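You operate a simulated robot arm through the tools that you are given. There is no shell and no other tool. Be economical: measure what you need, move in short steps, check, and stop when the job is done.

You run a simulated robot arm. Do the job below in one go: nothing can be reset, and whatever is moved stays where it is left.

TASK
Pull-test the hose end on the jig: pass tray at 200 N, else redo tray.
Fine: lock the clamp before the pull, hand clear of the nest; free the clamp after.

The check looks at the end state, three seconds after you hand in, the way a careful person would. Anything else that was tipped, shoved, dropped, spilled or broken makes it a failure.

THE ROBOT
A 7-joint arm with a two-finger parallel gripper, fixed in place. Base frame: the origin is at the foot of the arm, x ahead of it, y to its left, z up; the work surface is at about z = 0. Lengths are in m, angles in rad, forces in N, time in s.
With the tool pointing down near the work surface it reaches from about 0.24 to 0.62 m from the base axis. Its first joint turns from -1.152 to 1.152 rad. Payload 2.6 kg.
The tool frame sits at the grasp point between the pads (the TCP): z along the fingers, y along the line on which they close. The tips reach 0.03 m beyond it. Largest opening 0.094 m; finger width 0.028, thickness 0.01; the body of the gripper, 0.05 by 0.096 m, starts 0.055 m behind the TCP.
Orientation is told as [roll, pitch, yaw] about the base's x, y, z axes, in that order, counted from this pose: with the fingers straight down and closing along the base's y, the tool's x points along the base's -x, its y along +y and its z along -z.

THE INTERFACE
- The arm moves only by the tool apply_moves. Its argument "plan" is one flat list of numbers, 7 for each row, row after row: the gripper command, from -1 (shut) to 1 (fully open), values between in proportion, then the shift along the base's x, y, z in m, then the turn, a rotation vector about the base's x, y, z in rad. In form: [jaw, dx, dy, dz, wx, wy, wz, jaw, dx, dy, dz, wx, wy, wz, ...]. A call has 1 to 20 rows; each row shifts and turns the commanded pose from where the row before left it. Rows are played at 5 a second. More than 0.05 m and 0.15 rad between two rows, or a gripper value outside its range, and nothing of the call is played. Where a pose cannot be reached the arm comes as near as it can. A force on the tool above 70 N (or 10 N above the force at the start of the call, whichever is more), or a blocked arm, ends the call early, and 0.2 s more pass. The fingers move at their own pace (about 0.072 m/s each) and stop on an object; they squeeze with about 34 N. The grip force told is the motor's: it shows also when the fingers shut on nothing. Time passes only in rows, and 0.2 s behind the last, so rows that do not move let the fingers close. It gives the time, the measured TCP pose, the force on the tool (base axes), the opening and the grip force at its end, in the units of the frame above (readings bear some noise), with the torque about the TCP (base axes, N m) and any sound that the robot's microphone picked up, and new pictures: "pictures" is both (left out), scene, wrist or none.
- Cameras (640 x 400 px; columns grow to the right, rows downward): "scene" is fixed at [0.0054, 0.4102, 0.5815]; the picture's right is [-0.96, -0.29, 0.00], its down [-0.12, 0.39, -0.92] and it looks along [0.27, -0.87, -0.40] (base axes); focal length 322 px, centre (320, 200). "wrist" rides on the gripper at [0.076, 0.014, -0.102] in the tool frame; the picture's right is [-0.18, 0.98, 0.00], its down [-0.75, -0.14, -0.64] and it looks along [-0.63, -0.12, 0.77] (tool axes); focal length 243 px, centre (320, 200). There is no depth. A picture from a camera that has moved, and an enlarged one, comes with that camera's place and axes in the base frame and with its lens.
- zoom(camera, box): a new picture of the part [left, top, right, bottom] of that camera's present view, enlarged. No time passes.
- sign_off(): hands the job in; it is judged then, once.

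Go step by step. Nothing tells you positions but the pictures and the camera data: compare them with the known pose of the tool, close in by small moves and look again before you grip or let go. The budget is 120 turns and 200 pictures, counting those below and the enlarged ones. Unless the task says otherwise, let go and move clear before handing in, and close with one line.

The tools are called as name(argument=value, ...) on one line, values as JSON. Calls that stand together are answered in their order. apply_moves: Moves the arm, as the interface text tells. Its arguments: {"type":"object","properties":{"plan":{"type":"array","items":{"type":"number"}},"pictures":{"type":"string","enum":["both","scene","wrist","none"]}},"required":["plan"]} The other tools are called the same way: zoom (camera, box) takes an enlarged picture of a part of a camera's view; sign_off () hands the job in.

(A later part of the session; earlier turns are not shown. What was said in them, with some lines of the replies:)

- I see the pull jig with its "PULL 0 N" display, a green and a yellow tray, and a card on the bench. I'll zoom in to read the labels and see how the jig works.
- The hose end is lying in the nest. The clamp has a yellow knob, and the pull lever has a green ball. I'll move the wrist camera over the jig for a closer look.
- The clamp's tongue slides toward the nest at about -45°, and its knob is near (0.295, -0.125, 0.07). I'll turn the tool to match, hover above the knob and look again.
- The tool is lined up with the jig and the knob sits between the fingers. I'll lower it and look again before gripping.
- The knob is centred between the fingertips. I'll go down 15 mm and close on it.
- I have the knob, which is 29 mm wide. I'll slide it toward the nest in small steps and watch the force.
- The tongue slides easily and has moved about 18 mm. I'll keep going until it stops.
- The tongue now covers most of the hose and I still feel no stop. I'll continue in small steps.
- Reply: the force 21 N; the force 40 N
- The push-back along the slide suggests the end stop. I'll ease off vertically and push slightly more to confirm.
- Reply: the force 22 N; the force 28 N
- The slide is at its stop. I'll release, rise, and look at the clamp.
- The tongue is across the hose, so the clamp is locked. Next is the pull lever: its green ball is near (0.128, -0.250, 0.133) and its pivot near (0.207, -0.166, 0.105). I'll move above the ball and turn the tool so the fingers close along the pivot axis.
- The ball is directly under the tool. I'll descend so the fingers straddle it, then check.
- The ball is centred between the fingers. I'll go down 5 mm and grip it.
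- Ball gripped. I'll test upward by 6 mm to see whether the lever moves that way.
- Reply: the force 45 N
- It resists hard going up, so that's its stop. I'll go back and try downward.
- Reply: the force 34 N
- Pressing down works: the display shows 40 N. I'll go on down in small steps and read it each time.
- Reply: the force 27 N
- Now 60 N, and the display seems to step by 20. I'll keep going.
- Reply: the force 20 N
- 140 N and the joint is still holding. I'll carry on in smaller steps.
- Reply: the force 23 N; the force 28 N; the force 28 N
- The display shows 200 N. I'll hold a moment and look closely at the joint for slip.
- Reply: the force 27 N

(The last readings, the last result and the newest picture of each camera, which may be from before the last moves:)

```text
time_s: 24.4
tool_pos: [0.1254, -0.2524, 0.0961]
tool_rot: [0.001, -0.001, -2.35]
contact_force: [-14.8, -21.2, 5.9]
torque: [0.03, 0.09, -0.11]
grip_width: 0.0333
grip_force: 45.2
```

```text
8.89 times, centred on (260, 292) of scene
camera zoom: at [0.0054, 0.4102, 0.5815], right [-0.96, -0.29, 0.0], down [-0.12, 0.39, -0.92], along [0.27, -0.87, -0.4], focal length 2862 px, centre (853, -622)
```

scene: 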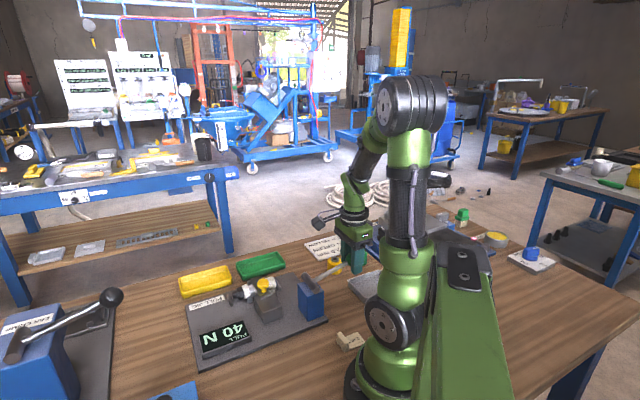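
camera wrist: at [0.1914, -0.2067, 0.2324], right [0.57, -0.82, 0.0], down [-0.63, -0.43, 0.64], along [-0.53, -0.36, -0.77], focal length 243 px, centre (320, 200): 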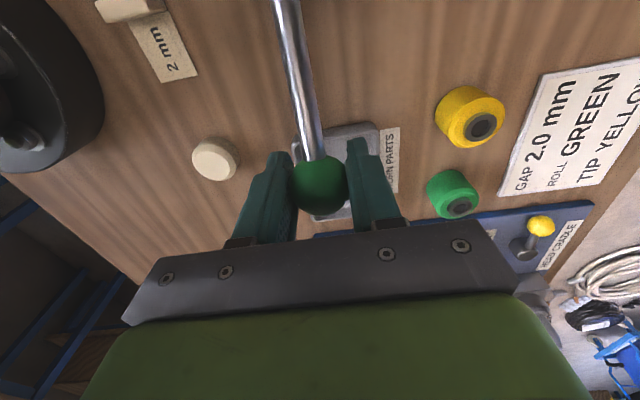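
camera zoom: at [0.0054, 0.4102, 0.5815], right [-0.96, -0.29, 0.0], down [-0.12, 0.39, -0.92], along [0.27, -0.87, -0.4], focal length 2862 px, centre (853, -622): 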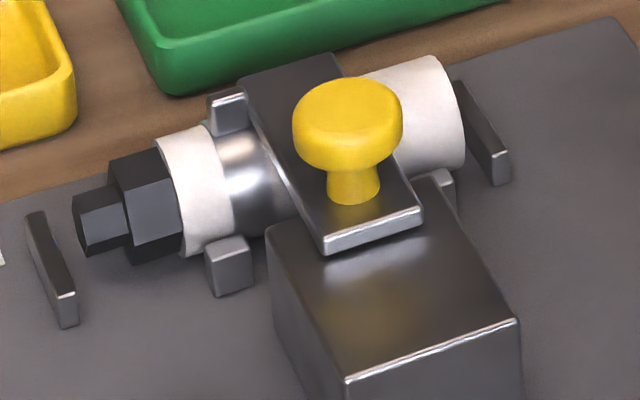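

The joint holds, with the hose still against the hex. I'll press another 2 mm to make sure 200 N is really reached.

apply_moves(plan=[-1, 0, 0, -0.002, 0, 0, 0, -1, 0, 0, 0, 0, 0, 0, -1, 0, 0, 0, 0, 0, 0], pictures="none")

zoom(camera="scene", box=[190, 250, 310, 350])

```text
time_s: 25.2
tool_pos: [0.1259, -0.2512, 0.0938]
tool_rot: [0.004, -0.001, -2.355]
contact_force: [-15.1, -18.4, 14.6]
torque: [0.54, -0.76, -0.21]
grip_width: 0.0329
grip_force: 44.6
```

```text
4.00 times, centred on (250, 300) of scene
camera zoom: at [0.0054, 0.4103, 0.5815], right [-0.96, -0.29, 0.0], down [-0.12, 0.39, -0.92], along [0.27, -0.87, -0.4], focal length 1288 px, centre (600, -200)
```

zoom: 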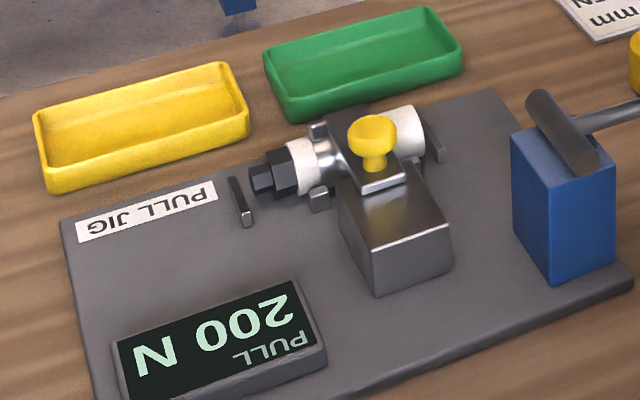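

It held at 200 N, so the part passes. I'll raise the lever back along its arc to its rest position.

apply_moves(plan=[-1, 0, 0, 0.004, 0, 0, 0, -1, 0, 0, 0.005, 0, 0, 0, -1, 0, 0, 0.005, 0, 0, 0, -1, 0, 0, 0.005, 0, 0, 0, -1, 0.0002, 0.0002, 0.005, 0, 0, 0, -1, 0.0005, 0.0004, 0.005, 0, 0, 0, -1, 0.0006, 0.0004, 0.005, 0, 0, 0, -1, 0.0006, 0.0004, 0.004, 0, 0, 0, -1, 0, 0, 0, 0, 0, 0])

zoom(camera="scene", box=[180, 240, 400, 370])

```text
time_s: 27.2
tool_pos: [0.1283, -0.2483, 0.1304]
tool_rot: [0.0, 0.002, -2.351]
contact_force: [8.9, -4.6, -5.9]
torque: [-0.58, 0.66, 0.12]
grip_width: 0.0331
grip_force: 45.0
camera wrist: at [0.1918, -0.2057, 0.2341], right [0.57, -0.82, 0.0], down [-0.63, -0.44, 0.64], along [-0.53, -0.36, -0.77], focal length 243 px, centre (320, 200)
```

scene: 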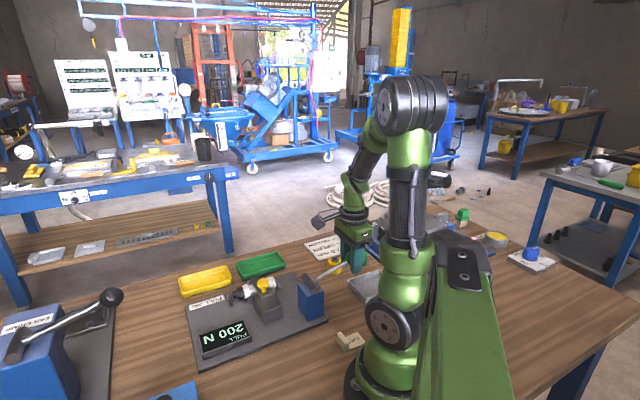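
wrist: 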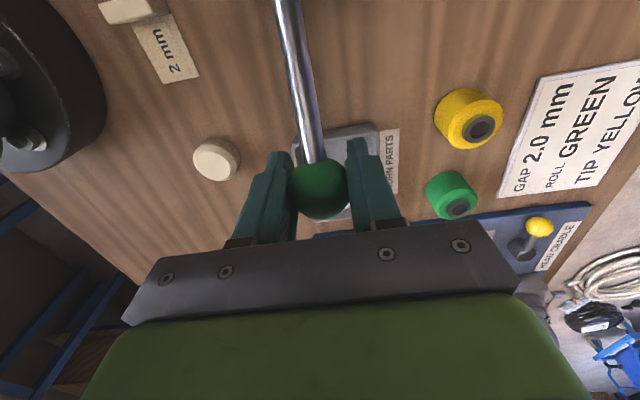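

```text
2.91 times, centred on (290, 305) of scene
camera zoom: at [0.0054, 0.4102, 0.5815], right [-0.96, -0.29, 0.0], down [-0.12, 0.39, -0.92], along [0.27, -0.87, -0.4], focal length 937 px, centre (407, -106)
```

zoom: 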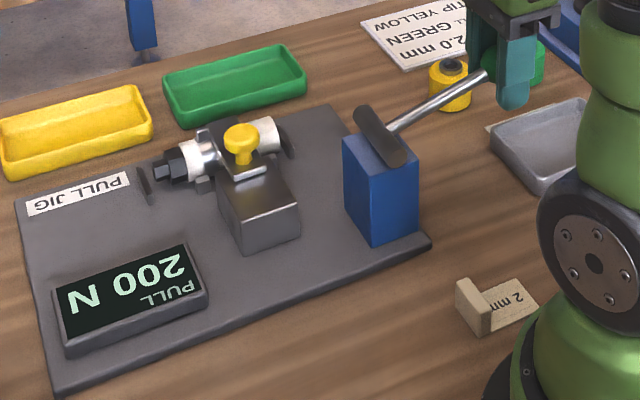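

The display holds the 200 N peak and the lever is nearly home. I'll raise it the last few mm, let go gently and lift clear.

apply_moves(plan=[-1, 0, 0, 0.003, 0, 0, 0, -1, 0, 0, 0.002, 0, 0, 0, -0.1, 0, 0, 0, 0, 0, 0, 0.2, 0, 0, 0, 0, 0, 0, 0.2, 0, 0, 0, 0, 0, 0, 0.2, 0, 0, 0.03, 0, 0, 0, 0.2, 0, 0, 0.04, 0, 0, 0, 0.2, 0, 0, 0.03, 0, 0, 0])

zoom(camera="scene", box=[180, 240, 400, 370])

```text
time_s: 29.0
tool_pos: [0.1281, -0.2498, 0.2362]
tool_rot: [-0.001, 0.0, -2.353]
contact_force: [0.1, -0.6, -0.1]
torque: [0.01, -0.02, 0.0]
grip_width: 0.0564
grip_force: 0.0
camera wrist: at [0.191, -0.2062, 0.3393], right [0.57, -0.82, 0.0], down [-0.63, -0.44, 0.64], along [-0.53, -0.36, -0.77], focal length 243 px, centre (320, 200)
```

scene: 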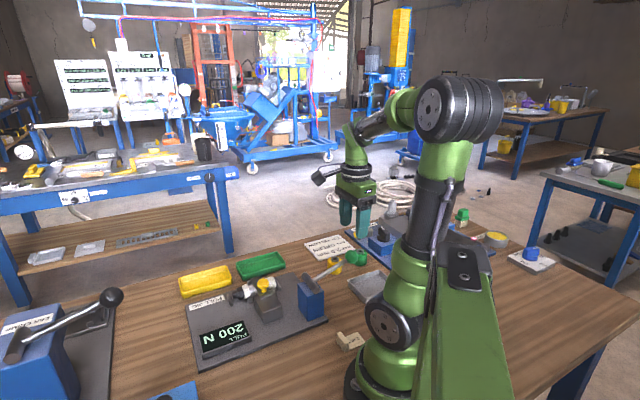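
wrist: 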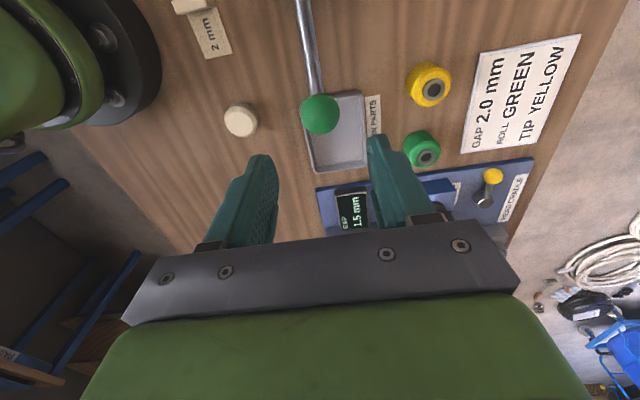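

```text
2.91 times, centred on (290, 305) of scene
camera zoom: at [0.0054, 0.4102, 0.5815], right [-0.96, -0.29, 0.0], down [-0.12, 0.39, -0.92], along [0.27, -0.87, -0.4], focal length 937 px, centre (407, -106)
```

zoom: 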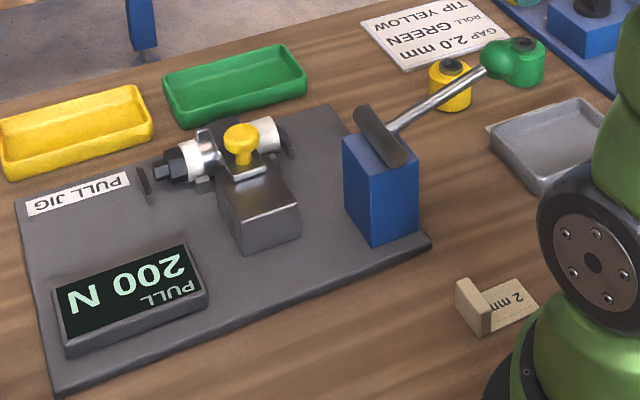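

The lever is back at rest. Now I'll free the clamp, moving back over its knob with the earlier yaw.

apply_moves(plan=[0.2, 0.0182, 0.0083, 0, 0, 0, 0.143, 0.2, 0.0182, 0.0083, 0, 0, 0, 0.143, 0.2, 0.0182, 0.0083, 0, 0, 0, 0.143, 0.2, 0.0182, 0.0083, 0, 0, 0, 0.143, 0.2, 0.0182, 0.0083, 0, 0, 0, 0.143, 0.2, 0.0182, 0.0083, 0, 0, 0, 0.143, 0.2, 0.0182, 0.0083, 0, 0, 0, 0.143, 0.2, 0.0182, 0.0083, 0, 0, 0, 0.143, 0.2, 0.0182, 0.0083, 0, 0, 0, 0.143, 0.2, 0.0182, 0.0083, 0, 0, 0, 0.143, 0.2, 0.0182, 0.0083, 0, 0, 0, 0.143, 0.2, 0, 0, -0.04, 0, 0, 0, 0.2, 0, 0, -0.04, 0, 0, 0, 0.2, 0, 0, -0.03, 0, 0, 0, 0.2, 0, 0, -0.015, 0, 0, 0, 0.2, 0, 0, 0, 0, 0, 0])

zoom(camera="scene", box=[190, 220, 310, 320])

```text
time_s: 32.4
tool_pos: [0.3277, -0.158, 0.1109]
tool_rot: [0.0, 0.0, -0.78]
contact_force: [0.1, -0.3, 0.6]
torque: [0.02, -0.03, 0.03]
grip_width: 0.0564
grip_force: 0.0
camera wrist: at [0.2837, -0.0955, 0.2135], right [0.82, 0.57, 0.0], down [0.44, -0.63, 0.64], along [0.37, -0.53, -0.77], focal length 243 px, centre (320, 200)
```

scene: 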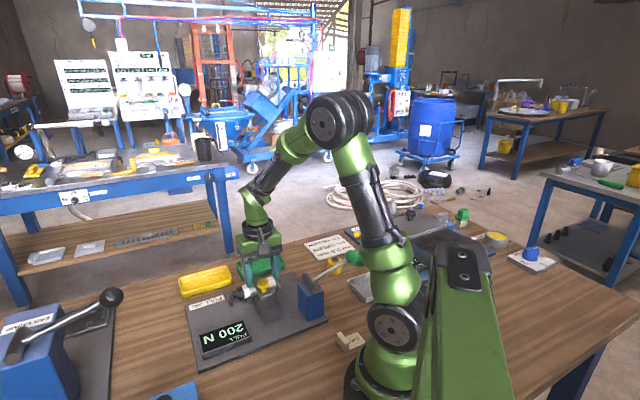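
wrist: 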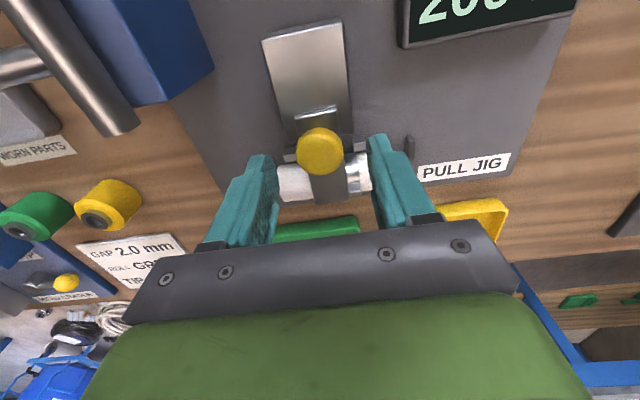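

```text
4.00 times, centred on (250, 270) of scene
camera zoom: at [0.0054, 0.4102, 0.5815], right [-0.96, -0.29, 0.0], down [-0.12, 0.39, -0.92], along [0.27, -0.87, -0.4], focal length 1288 px, centre (600, -80)
```

zoom: 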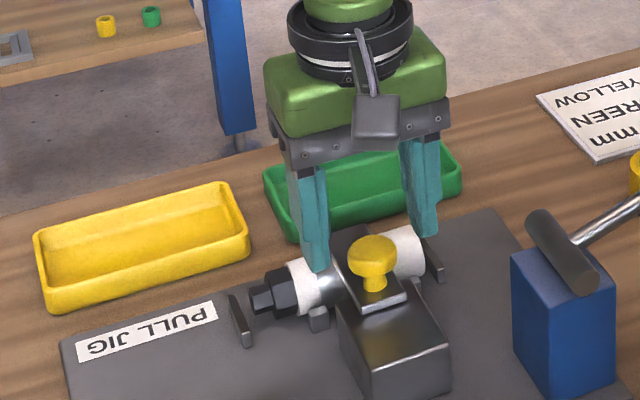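

I'm centred over the knob. I'll descend, grip it, and slide it back about 46 mm along the rail.

apply_moves(plan=[0.2, 0.0008, -0.0008, -0.0195, 0, 0, 0, -0.2, 0, 0, 0, 0, 0, 0, -1, 0, 0, 0, 0, 0, 0, -1, 0, 0, 0, 0, 0, 0], pictures="none")

apply_moves(plan=[-1, -0.0035, 0.0035, 0, 0, 0, 0, -1, -0.0035, 0.0035, 0, 0, 0, 0, -1, -0.0035, 0.0035, 0, 0, 0, 0, -1, -0.0035, 0.0035, 0, 0, 0, 0, -1, -0.0035, 0.0035, 0, 0, 0, 0, -1, 0, 0, 0, 0, 0, 0])

```text
time_s: 33.4
tool_pos: [0.329, -0.1597, 0.0919]
tool_rot: [0.0, 0.0, -0.778]
contact_force: [3.6, 2.2, -3.2]
torque: [-0.09, -0.21, 0.0]
grip_width: 0.0291
grip_force: 45.1
```

```text
time_s: 34.8
tool_pos: [0.3126, -0.1421, 0.0917]
tool_rot: [0.0, 0.0, -0.777]
contact_force: [5.4, 5.4, -1.1]
torque: [-0.24, -0.55, -0.09]
grip_width: 0.0289
grip_force: 44.8
camera wrist: at [0.267, -0.079, 0.1944], right [0.82, 0.57, 0.0], down [0.44, -0.63, 0.64], along [0.37, -0.53, -0.77], focal length 243 px, centre (320, 200)
```

scene: 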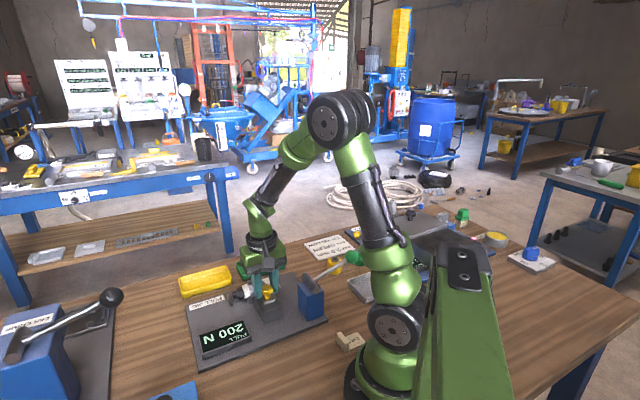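
wrist: 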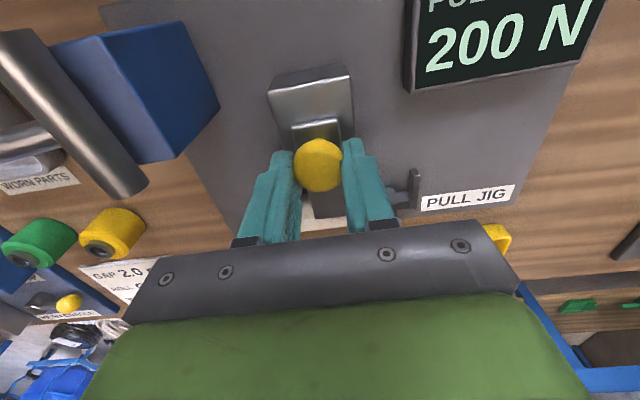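

The clamp is sliding back freely. I'll continue to its original open position.

apply_moves(plan=[-1, -0.0035, 0.0035, 0, 0, 0, 0, -1, -0.0035, 0.0035, 0, 0, 0, 0, -1, -0.0035, 0.0035, 0, 0, 0, 0, -1, -0.0035, 0.0035, 0, 0, 0, 0, -1, -0.0015, 0.0015, 0, 0, 0, 0, -1, 0, 0, 0, 0, 0, 0], pictures="none")

apply_moves(plan=[-1, -0.001, 0.001, 0, 0, 0, 0, -1, 0, 0, 0, 0, 0, 0], pictures="wrist")

```text
time_s: 36.2
tool_pos: [0.2957, -0.1265, 0.0921]
tool_rot: [0.001, -0.006, -0.778]
contact_force: [14.6, -3.1, -0.2]
torque: [0.1, -0.17, -0.21]
grip_width: 0.0289
grip_force: 45.2
```

```text
time_s: 36.8
tool_pos: [0.2968, -0.1271, 0.0921]
tool_rot: [0.001, -0.007, -0.776]
contact_force: [25.9, -12.4, -19.2]
torque: [0.1, -0.15, -0.09]
grip_width: 0.0288
grip_force: 44.8
camera wrist: at [0.2512, -0.0634, 0.1939], right [0.82, 0.57, 0.0], down [0.43, -0.63, 0.65], along [0.37, -0.53, -0.76], focal length 243 px, centre (320, 200)
```

wrist: 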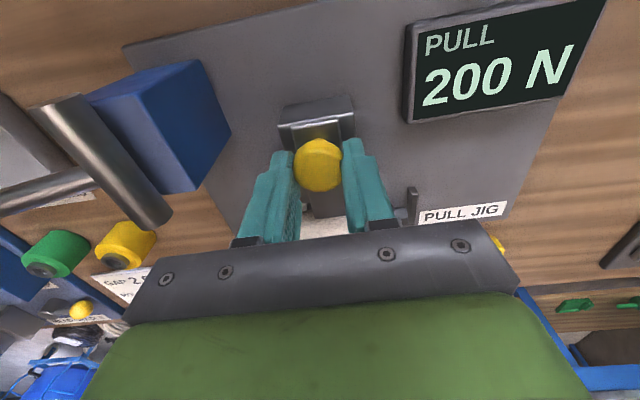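

The clamp is back at its open stop. I'll release, rise, and study the nest from above to choose a grasp on the hose end.

apply_moves(plan=[-1, 0.001, -0.001, 0, 0, 0, 0, 0.2, 0, 0, 0, 0, 0, 0, 0.2, 0, 0, 0, 0, 0, 0, 0.2, 0, 0, 0.03, 0, 0, 0, 0.6, 0, 0, 0.03, 0, 0, 0, 1, 0.01, -0.01, 0.02, 0, 0, 0, 1, 0, 0, 0, 0, 0, 0], pictures="none")

zoom(camera="wrist", box=[240, 80, 400, 220])

zoom(camera="scene", box=[220, 265, 290, 315])

```text
time_s: 38.4
tool_pos: [0.3054, -0.1364, 0.1726]
tool_rot: [0.001, -0.001, -0.78]
contact_force: [-0.6, 1.2, -0.9]
torque: [-0.03, -0.04, -0.01]
grip_width: 0.0937
grip_force: 0.0
```

```text
2.86 times, centred on (320, 150) of wrist
camera zoom: at [0.2611, -0.0736, 0.2748], right [0.82, 0.57, 0.0], down [0.44, -0.63, 0.64], along [0.37, -0.53, -0.77], focal length 693 px, centre (320, 343)
```

zoom: 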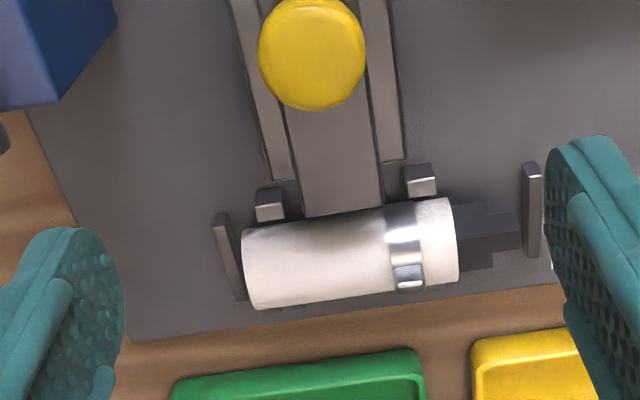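

```text
8.00 times, centred on (255, 290) of scene
camera zoom: at [0.0054, 0.4102, 0.5815], right [-0.96, -0.29, 0.0], down [-0.12, 0.39, -0.92], along [0.27, -0.87, -0.4], focal length 2576 px, centre (840, -520)
```

zoom: 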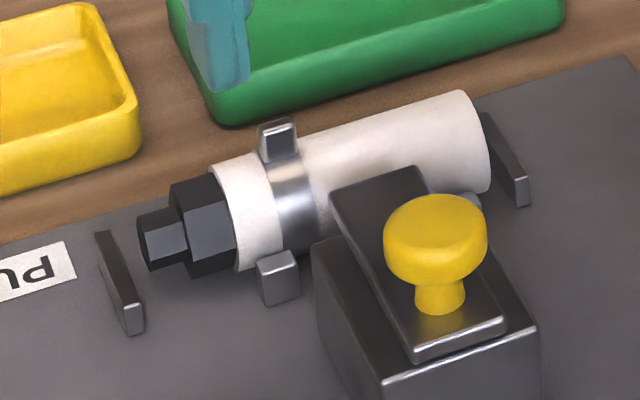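

The hose axis runs parallel to the jig. The fingers fit across it between the two pairs of posts, but clearance to the retracted tongue is tight. I'll turn the tool 90° and hover above that spot to measure.

apply_moves(plan=[0.2, 0.005, -0.0052, 0, 0, 0, 0.1423, 0.2, 0.005, -0.0052, 0, 0, 0, 0.1423, 0.2, 0.005, -0.0052, 0, 0, 0, 0.1423, 0.2, 0.005, -0.0052, 0, 0, 0, 0.1423, 0.2, 0.005, -0.0052, 0, 0, 0, 0.1423, 0.2, 0.005, -0.0052, 0, 0, 0, 0.1423, -0.2, 0.005, -0.0052, 0, 0, 0, 0.1423, -0.2, 0.005, -0.0052, 0, 0, 0, 0.1423, -0.2, 0.005, -0.0052, 0, 0, 0, 0.1423, -0.2, 0.005, -0.0052, 0, 0, 0, 0.1423, -0.2, 0.005, -0.0052, 0, 0, 0, 0.1423, -0.2, 0, 0, -0.03, 0, 0, 0, -0.2, 0, 0, -0.03, 0, 0, 0, -0.2, 0, 0, 0, 0, 0, 0])

zoom(camera="wrist", box=[220, 80, 420, 230])

zoom(camera="scene", box=[200, 230, 300, 320])

```text
time_s: 41.4
tool_pos: [0.3603, -0.1934, 0.1114]
tool_rot: [-0.002, 0.0, 0.785]
contact_force: [0.5, 0.4, 0.1]
torque: [0.02, 0.01, 0.0]
grip_width: 0.0375
grip_force: 0.0
camera wrist: at [0.2968, -0.2381, 0.2147], right [-0.56, 0.83, 0.0], down [0.63, 0.43, 0.64], along [0.53, 0.36, -0.77], focal length 243 px, centre (320, 200)
```

scene: 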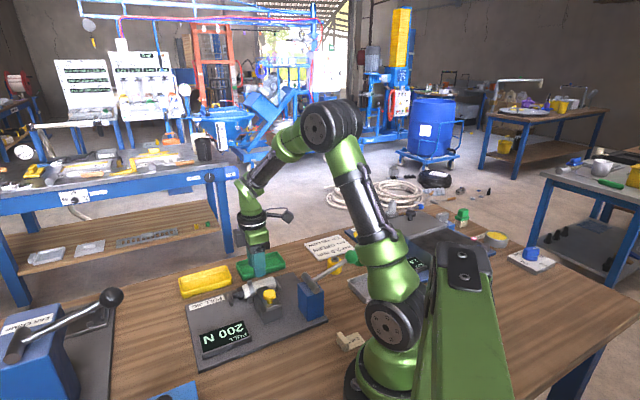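
wrist: 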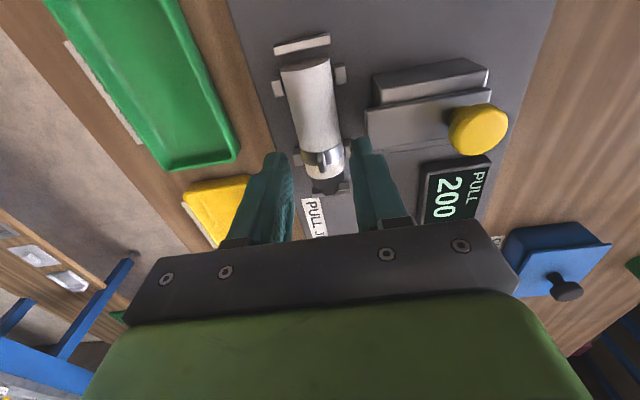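

```text
2.67 times, centred on (320, 155) of wrist
camera zoom: at [0.2968, -0.2381, 0.2147], right [-0.56, 0.83, 0.0], down [0.63, 0.43, 0.64], along [0.53, 0.36, -0.77], focal length 647 px, centre (320, 320)
```

zoom: 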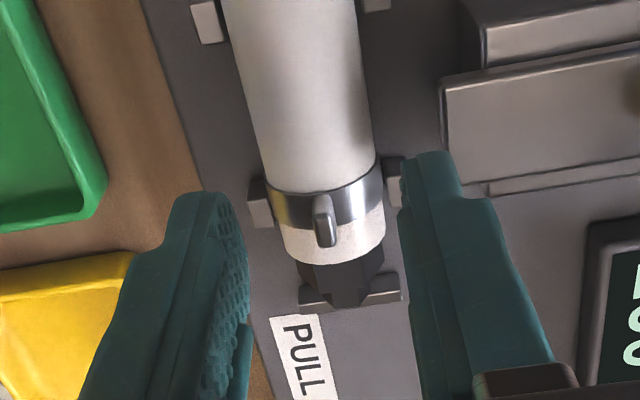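

```text
4.44 times, centred on (250, 275) of scene
camera zoom: at [0.0054, 0.4102, 0.5815], right [-0.96, -0.29, 0.0], down [-0.12, 0.39, -0.92], along [0.27, -0.87, -0.4], focal length 1431 px, centre (631, -133)
```

zoom: 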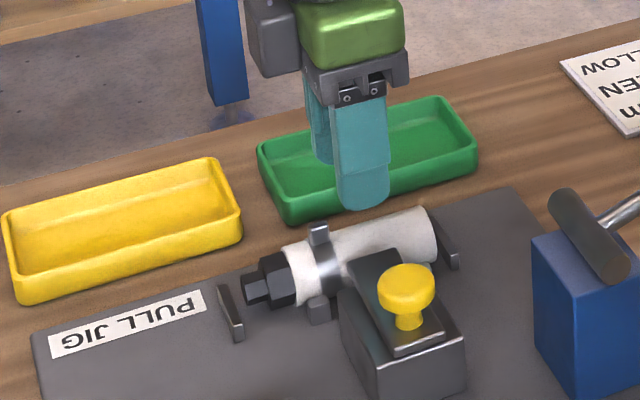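

The hose axis is about 2 mm beyond the finger centreline, and the midpoint between the posts is about 7 mm back. I'll shift to correct both, lower to just above the hose top, and check.

apply_moves(plan=[-0.2, -0.0036, -0.0064, -0.01, 0, 0, 0, -0.2, 0, 0, -0.015, 0, 0, 0, -0.2, 0, 0, -0.008, 0, 0, 0, -0.2, 0, 0, 0, 0, 0, 0], pictures="none")

zoom(camera="wrist", box=[220, 80, 420, 230])

zoom(camera="scene", box=[210, 250, 300, 320])

```text
time_s: 42.4
tool_pos: [0.3571, -0.1998, 0.0781]
tool_rot: [-0.001, -0.002, 0.785]
contact_force: [0.4, -0.4, -0.6]
torque: [0.03, -0.01, 0.0]
grip_width: 0.0375
grip_force: 0.0
```

```text
2.67 times, centred on (320, 155) of wrist
camera zoom: at [0.2929, -0.2442, 0.1812], right [-0.56, 0.83, 0.0], down [0.63, 0.43, 0.64], along [0.53, 0.36, -0.77], focal length 647 px, centre (320, 320)
```

zoom: 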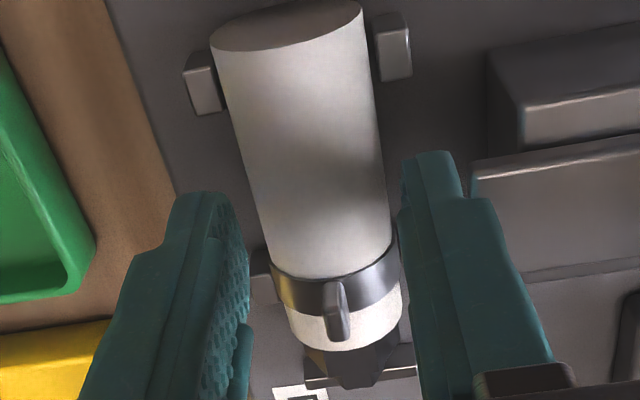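

```text
5.71 times, centred on (255, 285) of scene
camera zoom: at [0.0054, 0.4102, 0.5815], right [-0.96, -0.29, 0.0], down [-0.12, 0.39, -0.92], along [0.27, -0.87, -0.4], focal length 1840 px, centre (691, -286)
```

zoom: 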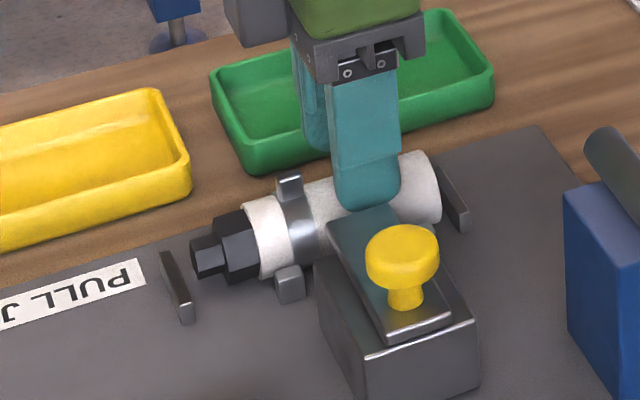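

The fingers straddle the hose and clear the tongue. I'll shift 1.5 mm outward and go down gently to grasp height.

apply_moves(plan=[-0.2, 0.001, -0.001, -0.004, 0, 0, 0, -0.2, 0, 0, -0.006, 0, 0, 0, -0.2, 0, 0, -0.006, 0, 0, 0, -0.2, 0, 0, 0, 0, 0, 0], pictures="none")

zoom(camera="wrist", box=[220, 80, 420, 230])

zoom(camera="scene", box=[210, 250, 300, 320])

```text
time_s: 43.4
tool_pos: [0.3583, -0.2006, 0.0627]
tool_rot: [-0.001, 0.001, 0.784]
contact_force: [-0.2, -0.6, 0.4]
torque: [-0.01, 0.01, -0.02]
grip_width: 0.0376
grip_force: 0.1
```

```text
2.67 times, centred on (320, 155) of wrist
camera zoom: at [0.2938, -0.2455, 0.1652], right [-0.56, 0.83, 0.0], down [0.63, 0.43, 0.64], along [0.53, 0.36, -0.77], focal length 647 px, centre (320, 320)
```

zoom: 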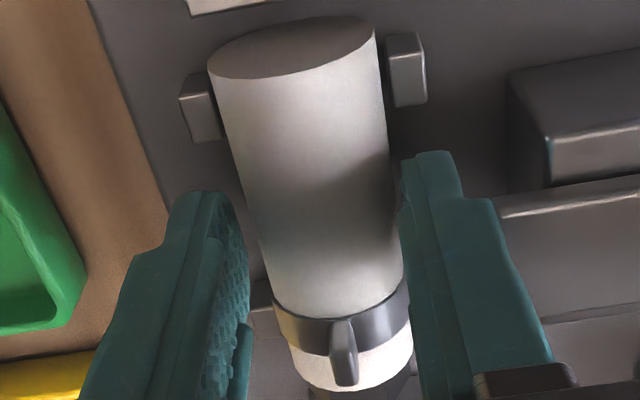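

```text
5.71 times, centred on (255, 285) of scene
camera zoom: at [0.0054, 0.4102, 0.5815], right [-0.96, -0.29, 0.0], down [-0.12, 0.39, -0.92], along [0.27, -0.87, -0.4], focal length 1840 px, centre (691, -286)
```

zoom: 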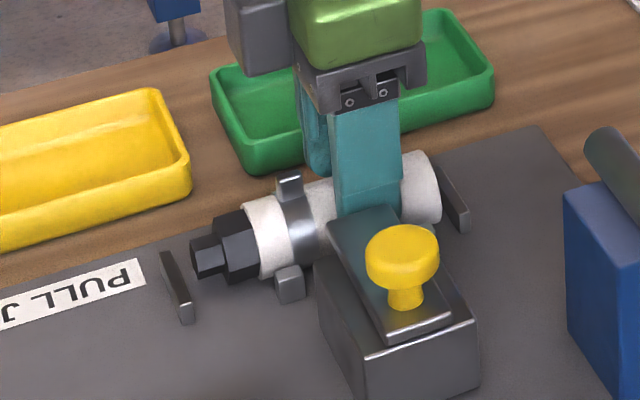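

Centred with about 2 mm either side and no contact. I'll go 10 mm lower and close.

apply_moves(plan=[-0.2, 0, 0, -0.005, 0, 0, 0, -0.2, 0, 0, -0.005, 0, 0, 0, -1, 0, 0, 0, 0, 0, 0, -1, 0, 0, 0, 0, 0, 0, -1, 0, 0, 0, 0, 0, 0], pictures="none")

```text
time_s: 44.6
tool_pos: [0.3579, -0.2009, 0.0527]
tool_rot: [0.0, 0.0, 0.782]
contact_force: [-9.4, 4.4, 17.2]
torque: [0.22, 0.26, 0.1]
grip_width: 0.0341
grip_force: 34.2
```

The hose is gripped at 34 mm. I'll lift it slowly out of the nest.

apply_moves(plan=[-1, 0, 0, 0.005, 0, 0, 0, -1, 0, 0, 0.008, 0, 0, 0, -1, 0, 0, 0.01, 0, 0, 0, -1, 0, 0, 0.015, 0, 0, 0, -1, 0, 0, 0, 0, 0, 0])

zoom(camera="scene", box=[190, 230, 310, 330])

```text
time_s: 45.8
tool_pos: [0.3583, -0.2021, 0.0915]
tool_rot: [0.0, -0.001, 0.784]
contact_force: [0.5, -0.5, -0.6]
torque: [-0.02, 0.01, 0.04]
grip_width: 0.0343
grip_force: 34.0
camera wrist: at [0.294, -0.2455, 0.1933], right [-0.56, 0.83, 0.0], down [0.63, 0.43, 0.64], along [0.53, 0.36, -0.77], focal length 243 px, centre (320, 200)
```

scene: 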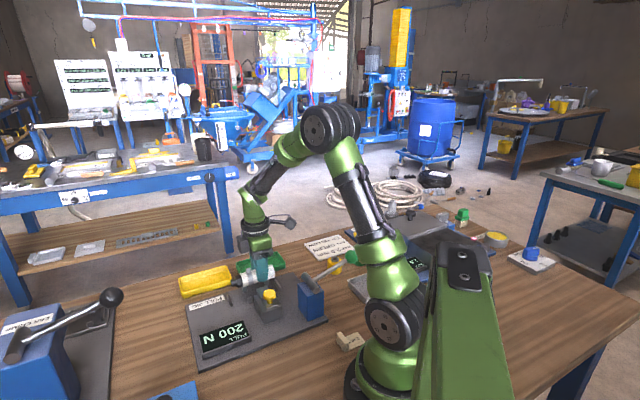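
wrist: 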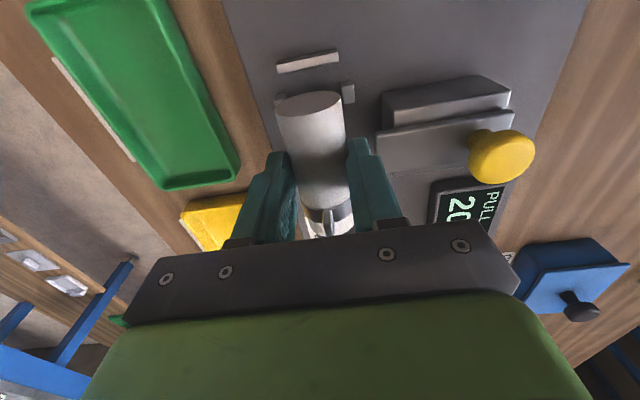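

```text
4.00 times, centred on (250, 280) of scene
camera zoom: at [0.0054, 0.4102, 0.5815], right [-0.96, -0.29, 0.0], down [-0.12, 0.39, -0.92], along [0.27, -0.87, -0.4], focal length 1288 px, centre (600, -120)
```

zoom: 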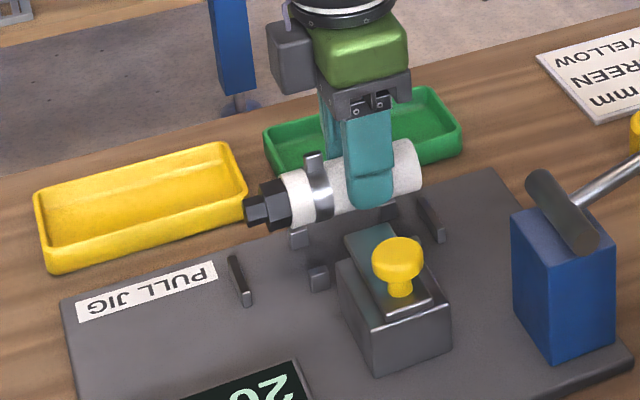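

The hose end is out of the nest with the lever and clamp undisturbed. The green pass tray lies about 12 cm over and parallel to the hose. I'll carry the part above it and check alignment.

apply_moves(plan=[-1, 0, 0, 0.03, 0, 0, 0, -1, 0.01, -0.03, 0.01, 0, 0, 0, -1, 0.01, -0.031, 0, 0, 0, 0, -1, 0.01, -0.031, 0, 0, 0, 0, -1, 0.011, -0.032, 0, 0, 0, 0, -1, 0, 0, 0, 0, 0, 0])

zoom(camera="scene", box=[190, 220, 310, 320])

zoom(camera="wrist", box=[200, 0, 440, 240])

```text
time_s: 47.2
tool_pos: [0.4008, -0.3251, 0.1322]
tool_rot: [0.0, 0.0, 0.785]
contact_force: [0.2, 0.1, -1.8]
torque: [-0.04, -0.02, 0.0]
grip_width: 0.0339
grip_force: 33.9
camera wrist: at [0.3355, -0.3703, 0.234], right [-0.56, 0.83, 0.0], down [0.63, 0.43, 0.64], along [0.53, 0.36, -0.77], focal length 243 px, centre (320, 200)
```

scene: 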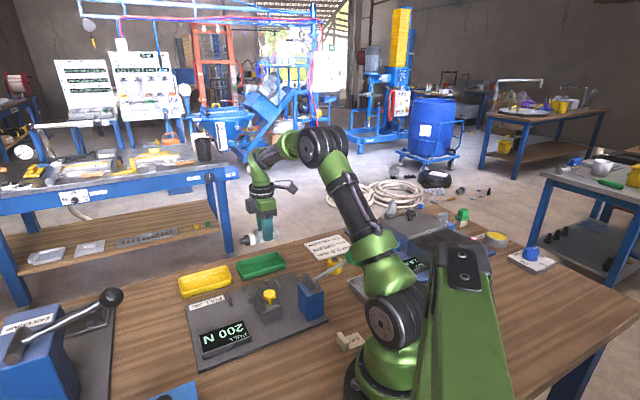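
wrist: 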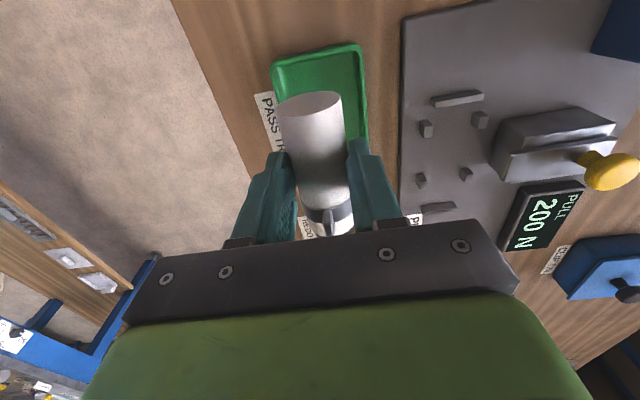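

```text
4.00 times, centred on (250, 270) of scene
camera zoom: at [0.0054, 0.4102, 0.5815], right [-0.96, -0.29, 0.0], down [-0.12, 0.39, -0.92], along [0.27, -0.87, -0.4], focal length 1288 px, centre (600, -80)
```

zoom: 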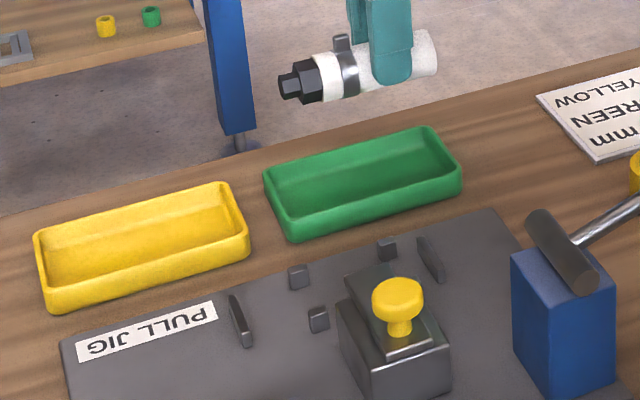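

```text
1.67 times, centred on (320, 120) of wrist
camera zoom: at [0.3355, -0.3703, 0.234], right [-0.56, 0.83, 0.0], down [0.63, 0.43, 0.64], along [0.53, 0.36, -0.77], focal length 404 px, centre (320, 333)
```

zoom: 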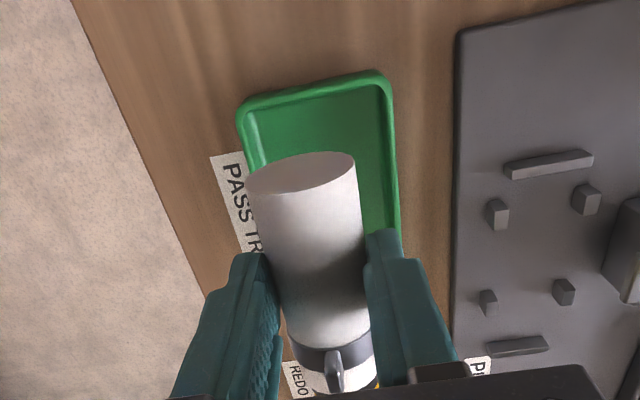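

The part is above the tray with the ends about aligned. I'll make a small correction, lower to just above the rim, and check again.

apply_moves(plan=[-1, 0, 0.003, -0.02, 0, 0, 0, -1, 0, 0, -0.02, 0, 0, 0, -1, 0, 0, -0.02, 0, 0, 0, -1, 0, 0, 0, 0, 0, 0], pictures="none")

zoom(camera="scene", box=[200, 230, 300, 310])

zoom(camera="wrist", box=[220, 30, 420, 240])

```text
time_s: 48.2
tool_pos: [0.3991, -0.3219, 0.0706]
tool_rot: [0.0, -0.001, 0.786]
contact_force: [0.4, -0.5, -0.1]
torque: [-0.03, 0.04, -0.01]
grip_width: 0.0341
grip_force: 34.6
```

```text
5.00 times, centred on (250, 270) of scene
camera zoom: at [0.0054, 0.4102, 0.5815], right [-0.96, -0.29, 0.0], down [-0.12, 0.39, -0.92], along [0.27, -0.87, -0.4], focal length 1610 px, centre (670, -150)
```

zoom: 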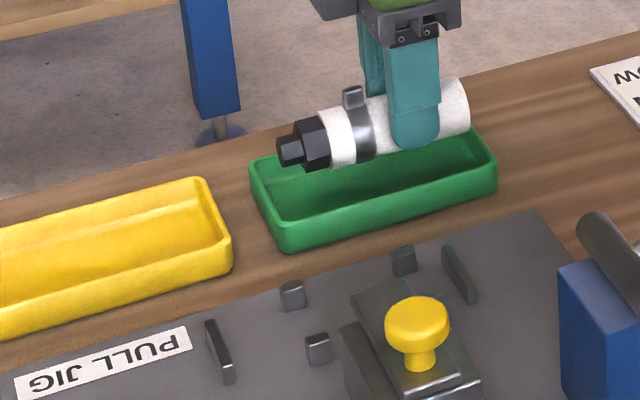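

```text
1.90 times, centred on (320, 135) of wrist
camera zoom: at [0.335, -0.3671, 0.1736], right [-0.56, 0.83, 0.0], down [0.63, 0.43, 0.64], along [0.53, 0.36, -0.77], focal length 462 px, centre (320, 324)
```

zoom: 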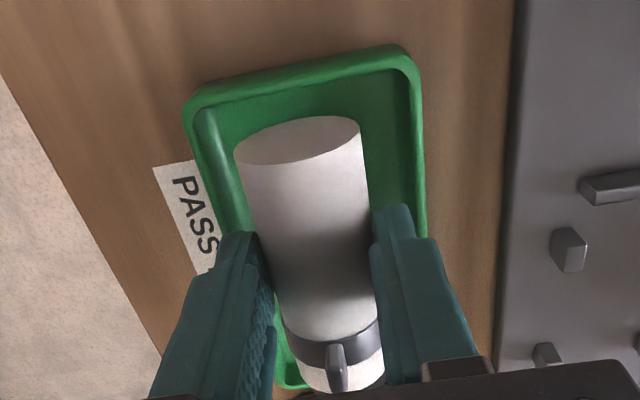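

The part is centred over the tray both ways. I'll lower it gently until it touches the floor of the tray.

apply_moves(plan=[-1, 0, 0, -0.008, 0, 0, 0, -1, 0, 0, -0.006, 0, 0, 0, -1, 0, 0, -0.003, 0, 0, 0, -1, 0, 0, 0, 0, 0, 0], pictures="none")

apply_moves(plan=[-1, 0, 0, -0.002, 0, 0, 0, -1, 0, 0, 0, 0, 0, 0], pictures="none")

zoom(camera="scene", box=[200, 230, 300, 310])

```text
time_s: 49.2
tool_pos: [0.3986, -0.3223, 0.0538]
tool_rot: [0.001, -0.001, 0.786]
contact_force: [0.2, 0.4, -1.6]
torque: [-0.04, 0.01, 0.02]
grip_width: 0.0341
grip_force: 34.3
```

```text
time_s: 49.8
tool_pos: [0.3996, -0.3212, 0.051]
tool_rot: [0.0, 0.0, 0.784]
contact_force: [0.1, -0.3, -0.9]
torque: [-0.02, -0.02, 0.02]
grip_width: 0.0341
grip_force: 33.9
```

```text
5.00 times, centred on (250, 270) of scene
camera zoom: at [0.0054, 0.4102, 0.5815], right [-0.96, -0.29, 0.0], down [-0.12, 0.39, -0.92], along [0.27, -0.87, -0.4], focal length 1610 px, centre (670, -150)
```

zoom: 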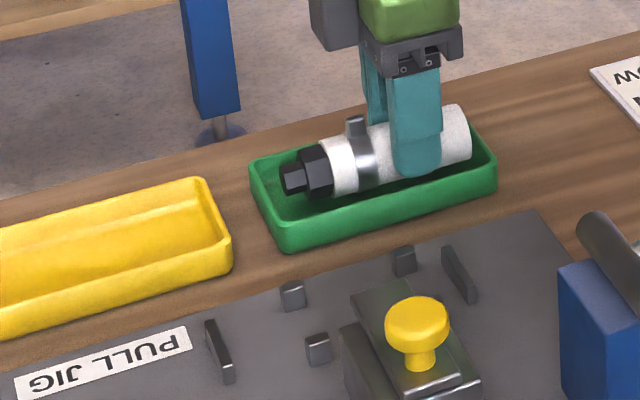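

apply_moves(plan=[-1, 0, 0, -0.003, 0, 0, 0, -1, 0, 0, 0, 0, 0, 0], pictures="none")

apply_moves(plan=[-1, 0, 0, -0.002, 0, 0, 0, -1, 0, 0, 0, 0, 0, 0], pictures="none")

zoom(camera="scene", box=[200, 230, 300, 310])

zoom(camera="wrist", box=[220, 30, 420, 240])

```text
time_s: 50.4
tool_pos: [0.3992, -0.3211, 0.0489]
tool_rot: [0.0, -0.002, 0.787]
contact_force: [0.0, -0.3, -0.4]
torque: [-0.02, 0.01, -0.03]
grip_width: 0.0343
grip_force: 33.8
```

```text
time_s: 51.0
tool_pos: [0.3985, -0.3223, 0.048]
tool_rot: [0.0, -0.001, 0.784]
contact_force: [-11.6, 8.4, 18.8]
torque: [0.41, 0.33, 0.23]
grip_width: 0.0341
grip_force: 33.7
```

```text
5.00 times, centred on (250, 270) of scene
camera zoom: at [0.0053, 0.4103, 0.5814], right [-0.96, -0.29, 0.0], down [-0.12, 0.39, -0.92], along [0.27, -0.87, -0.4], focal length 1610 px, centre (670, -150)
```

zoom: 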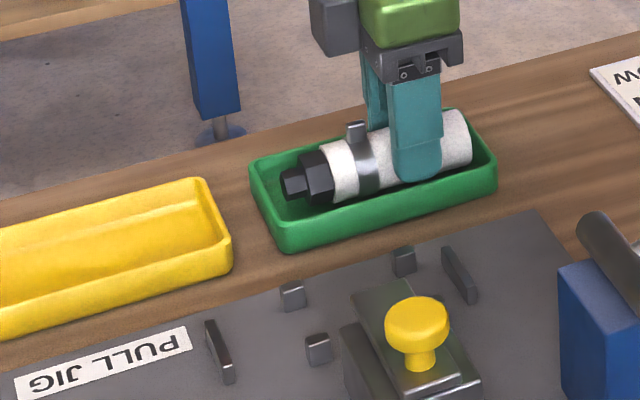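

```text
1.90 times, centred on (320, 135) of wrist
camera zoom: at [0.3345, -0.3662, 0.1507], right [-0.56, 0.83, 0.0], down [0.63, 0.43, 0.64], along [0.53, 0.36, -0.77], focal length 462 px, centre (320, 324)
```

zoom: 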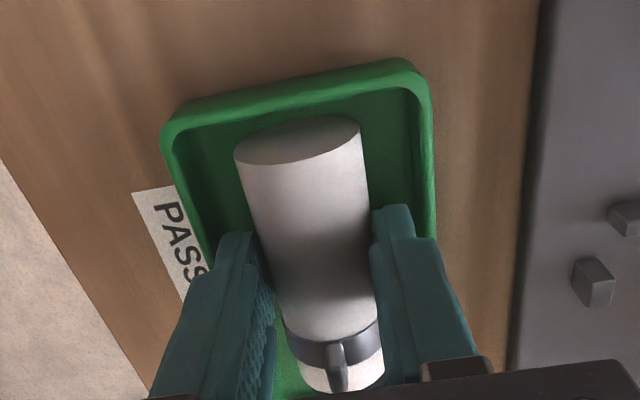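

It touches now at about 19 N. I'll ease up 1 mm, centre by 1 mm, open just slightly so the fingers clear the tray walls, and rise.

apply_moves(plan=[-1, -0.0007, 0.0007, 0.001, 0, 0, 0, -0.22, 0, 0, 0, 0, 0, 0, -0.2, 0, 0, 0, 0, 0, 0, -0.2, 0, 0, 0, 0, 0, 0], pictures="none")

zoom(camera="scene", box=[200, 230, 300, 310])

zoom(camera="wrist", box=[220, 30, 420, 240])

```text
time_s: 52.0
tool_pos: [0.3979, -0.3208, 0.0476]
tool_rot: [0.002, -0.001, 0.786]
contact_force: [-0.9, -0.3, 0.3]
torque: [0.01, 0.01, -0.02]
grip_width: 0.0378
grip_force: 0.1
```

```text
5.00 times, centred on (250, 270) of scene
camera zoom: at [0.0054, 0.4102, 0.5815], right [-0.96, -0.29, 0.0], down [-0.12, 0.39, -0.92], along [0.27, -0.87, -0.4], focal length 1610 px, centre (670, -150)
```

zoom: 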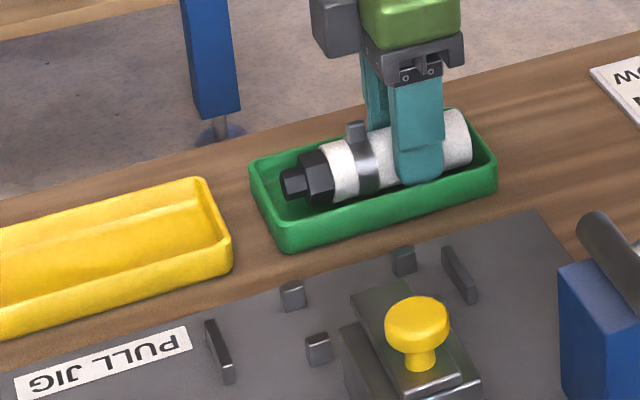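

```text
1.90 times, centred on (320, 135) of wrist
camera zoom: at [0.3338, -0.3656, 0.1502], right [-0.56, 0.83, 0.0], down [0.63, 0.43, 0.64], along [0.53, 0.36, -0.77], focal length 462 px, centre (320, 324)
```

zoom: 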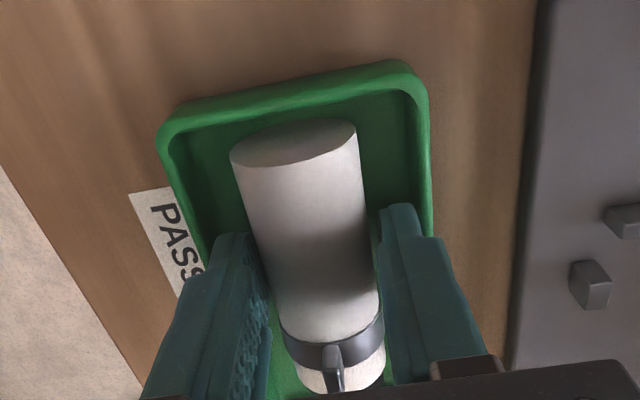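

The part is released and lying on the tray floor with both fingers free. I'll rise straight up and move clear.

apply_moves(plan=[-0.2, 0, 0, 0.006, 0, 0, 0, -0.2, 0, 0, 0.012, 0, 0, 0, -0.2, 0, 0, 0.03, 0, 0, 0, -0.2, 0, 0, 0.05, 0, 0, 0, -0.2, -0.02, 0.02, 0.05, 0, 0, 0, 0.2, -0.02, 0.02, 0.05, 0, 0, 0, 0.2, 0, 0, 0, 0, 0, 0])

zoom(camera="scene", box=[170, 230, 400, 380])

zoom(camera="scene", box=[200, 230, 300, 310])

```text
refused: row 5 steps farther than a row can; nothing moved
```

```text
2.67 times, centred on (285, 305) of scene
camera zoom: at [0.0054, 0.4102, 0.5815], right [-0.96, -0.29, 0.0], down [-0.12, 0.39, -0.92], along [0.27, -0.87, -0.4], focal length 859 px, centre (413, -80)
```

zoom: 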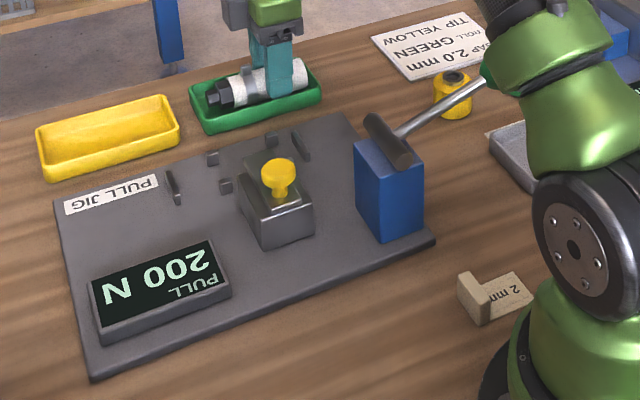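

```text
5.00 times, centred on (250, 270) of scene
camera zoom: at [0.0054, 0.4102, 0.5815], right [-0.96, -0.29, 0.0], down [-0.12, 0.39, -0.92], along [0.27, -0.87, -0.4], focal length 1610 px, centre (670, -150)
```

zoom: 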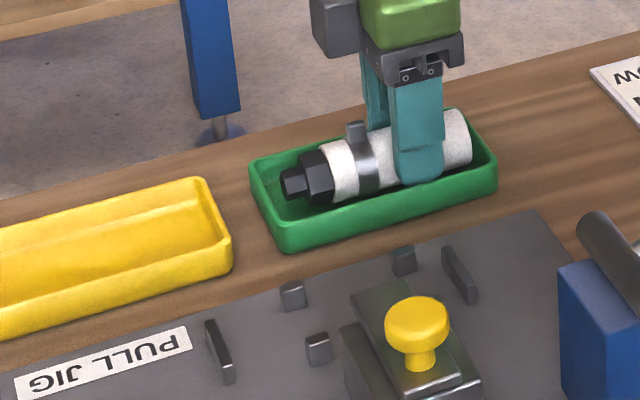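

One row in that plan was too long, so nothing moved. I'll repeat the retreat with shorter steps.

apply_moves(plan=[-0.2, 0, 0, 0.006, 0, 0, 0, -0.2, 0, 0, 0.012, 0, 0, 0, -0.2, 0, 0, 0.03, 0, 0, 0, -0.2, 0, 0, 0.04, 0, 0, 0, -0.2, -0.01, 0.01, 0.04, 0, 0, 0, 0.2, -0.01, 0.01, 0.04, 0, 0, 0, 0.2, 0, 0, 0, 0, 0, 0])

zoom(camera="scene", box=[170, 230, 400, 380])

zoom(camera="scene", box=[200, 230, 300, 310])

```text
time_s: 53.6
tool_pos: [0.3786, -0.3008, 0.2173]
tool_rot: [0.001, 0.0, 0.785]
contact_force: [0.9, 0.7, 0.0]
torque: [0.02, 0.0, -0.03]
grip_width: 0.0566
grip_force: 0.0
camera wrist: at [0.3146, -0.3442, 0.3192], right [-0.56, 0.83, 0.0], down [0.63, 0.43, 0.64], along [0.53, 0.36, -0.77], focal length 243 px, centre (320, 200)
```

scene: 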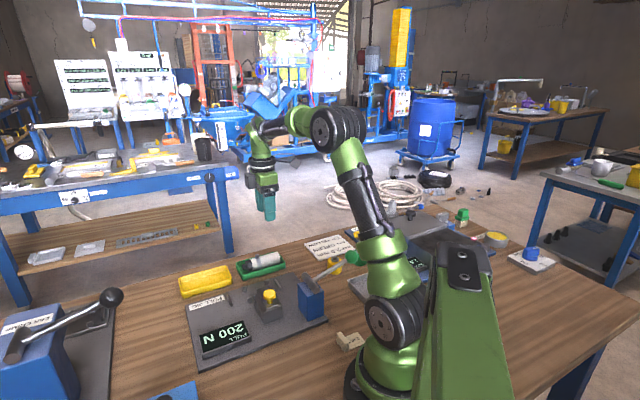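
wrist: 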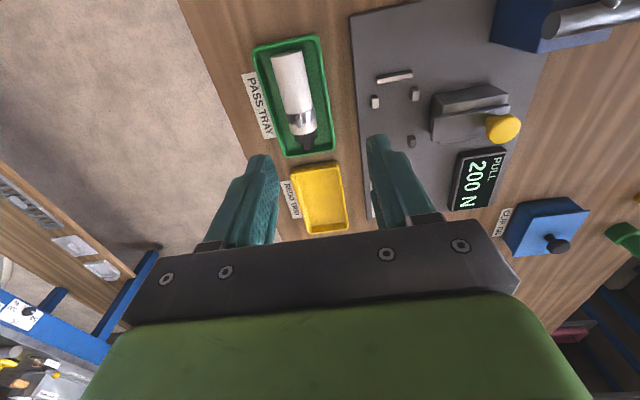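

```text
2.67 times, centred on (285, 305) of scene
camera zoom: at [0.0054, 0.4102, 0.5815], right [-0.96, -0.29, 0.0], down [-0.12, 0.39, -0.92], along [0.27, -0.87, -0.4], focal length 859 px, centre (413, -80)
```

zoom: 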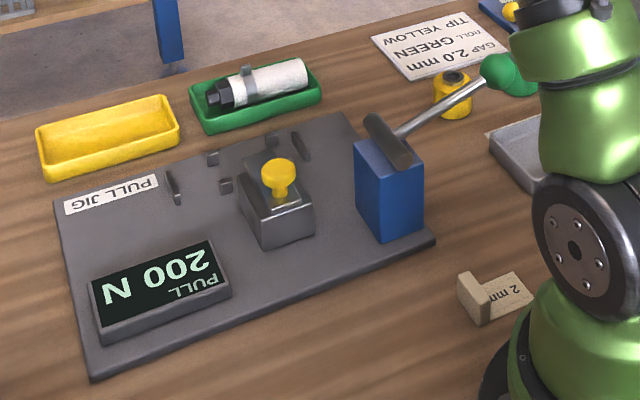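

```text
5.00 times, centred on (250, 270) of scene
camera zoom: at [0.0054, 0.4102, 0.5815], right [-0.96, -0.29, 0.0], down [-0.12, 0.39, -0.92], along [0.27, -0.87, -0.4], focal length 1610 px, centre (670, -150)
```

zoom: 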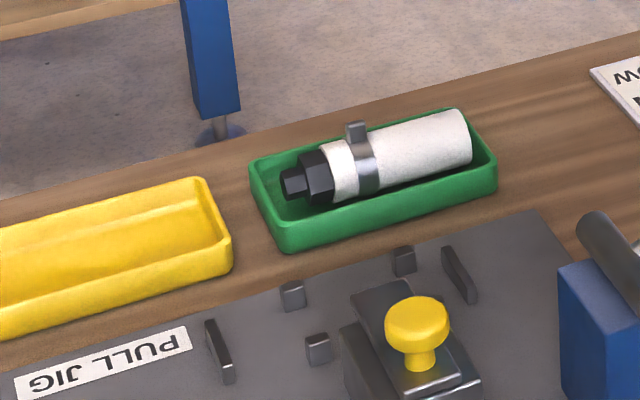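

The hose end lies inside the pass tray, the clamp is open, the lever is at rest, and the arm is clear. I'm handing in.

sign_off()

```text
The job is handed in.
```

The hose end held at 200 N with the clamp locked, so it is in the pass tray; the clamp is free again and the lever is back at rest.
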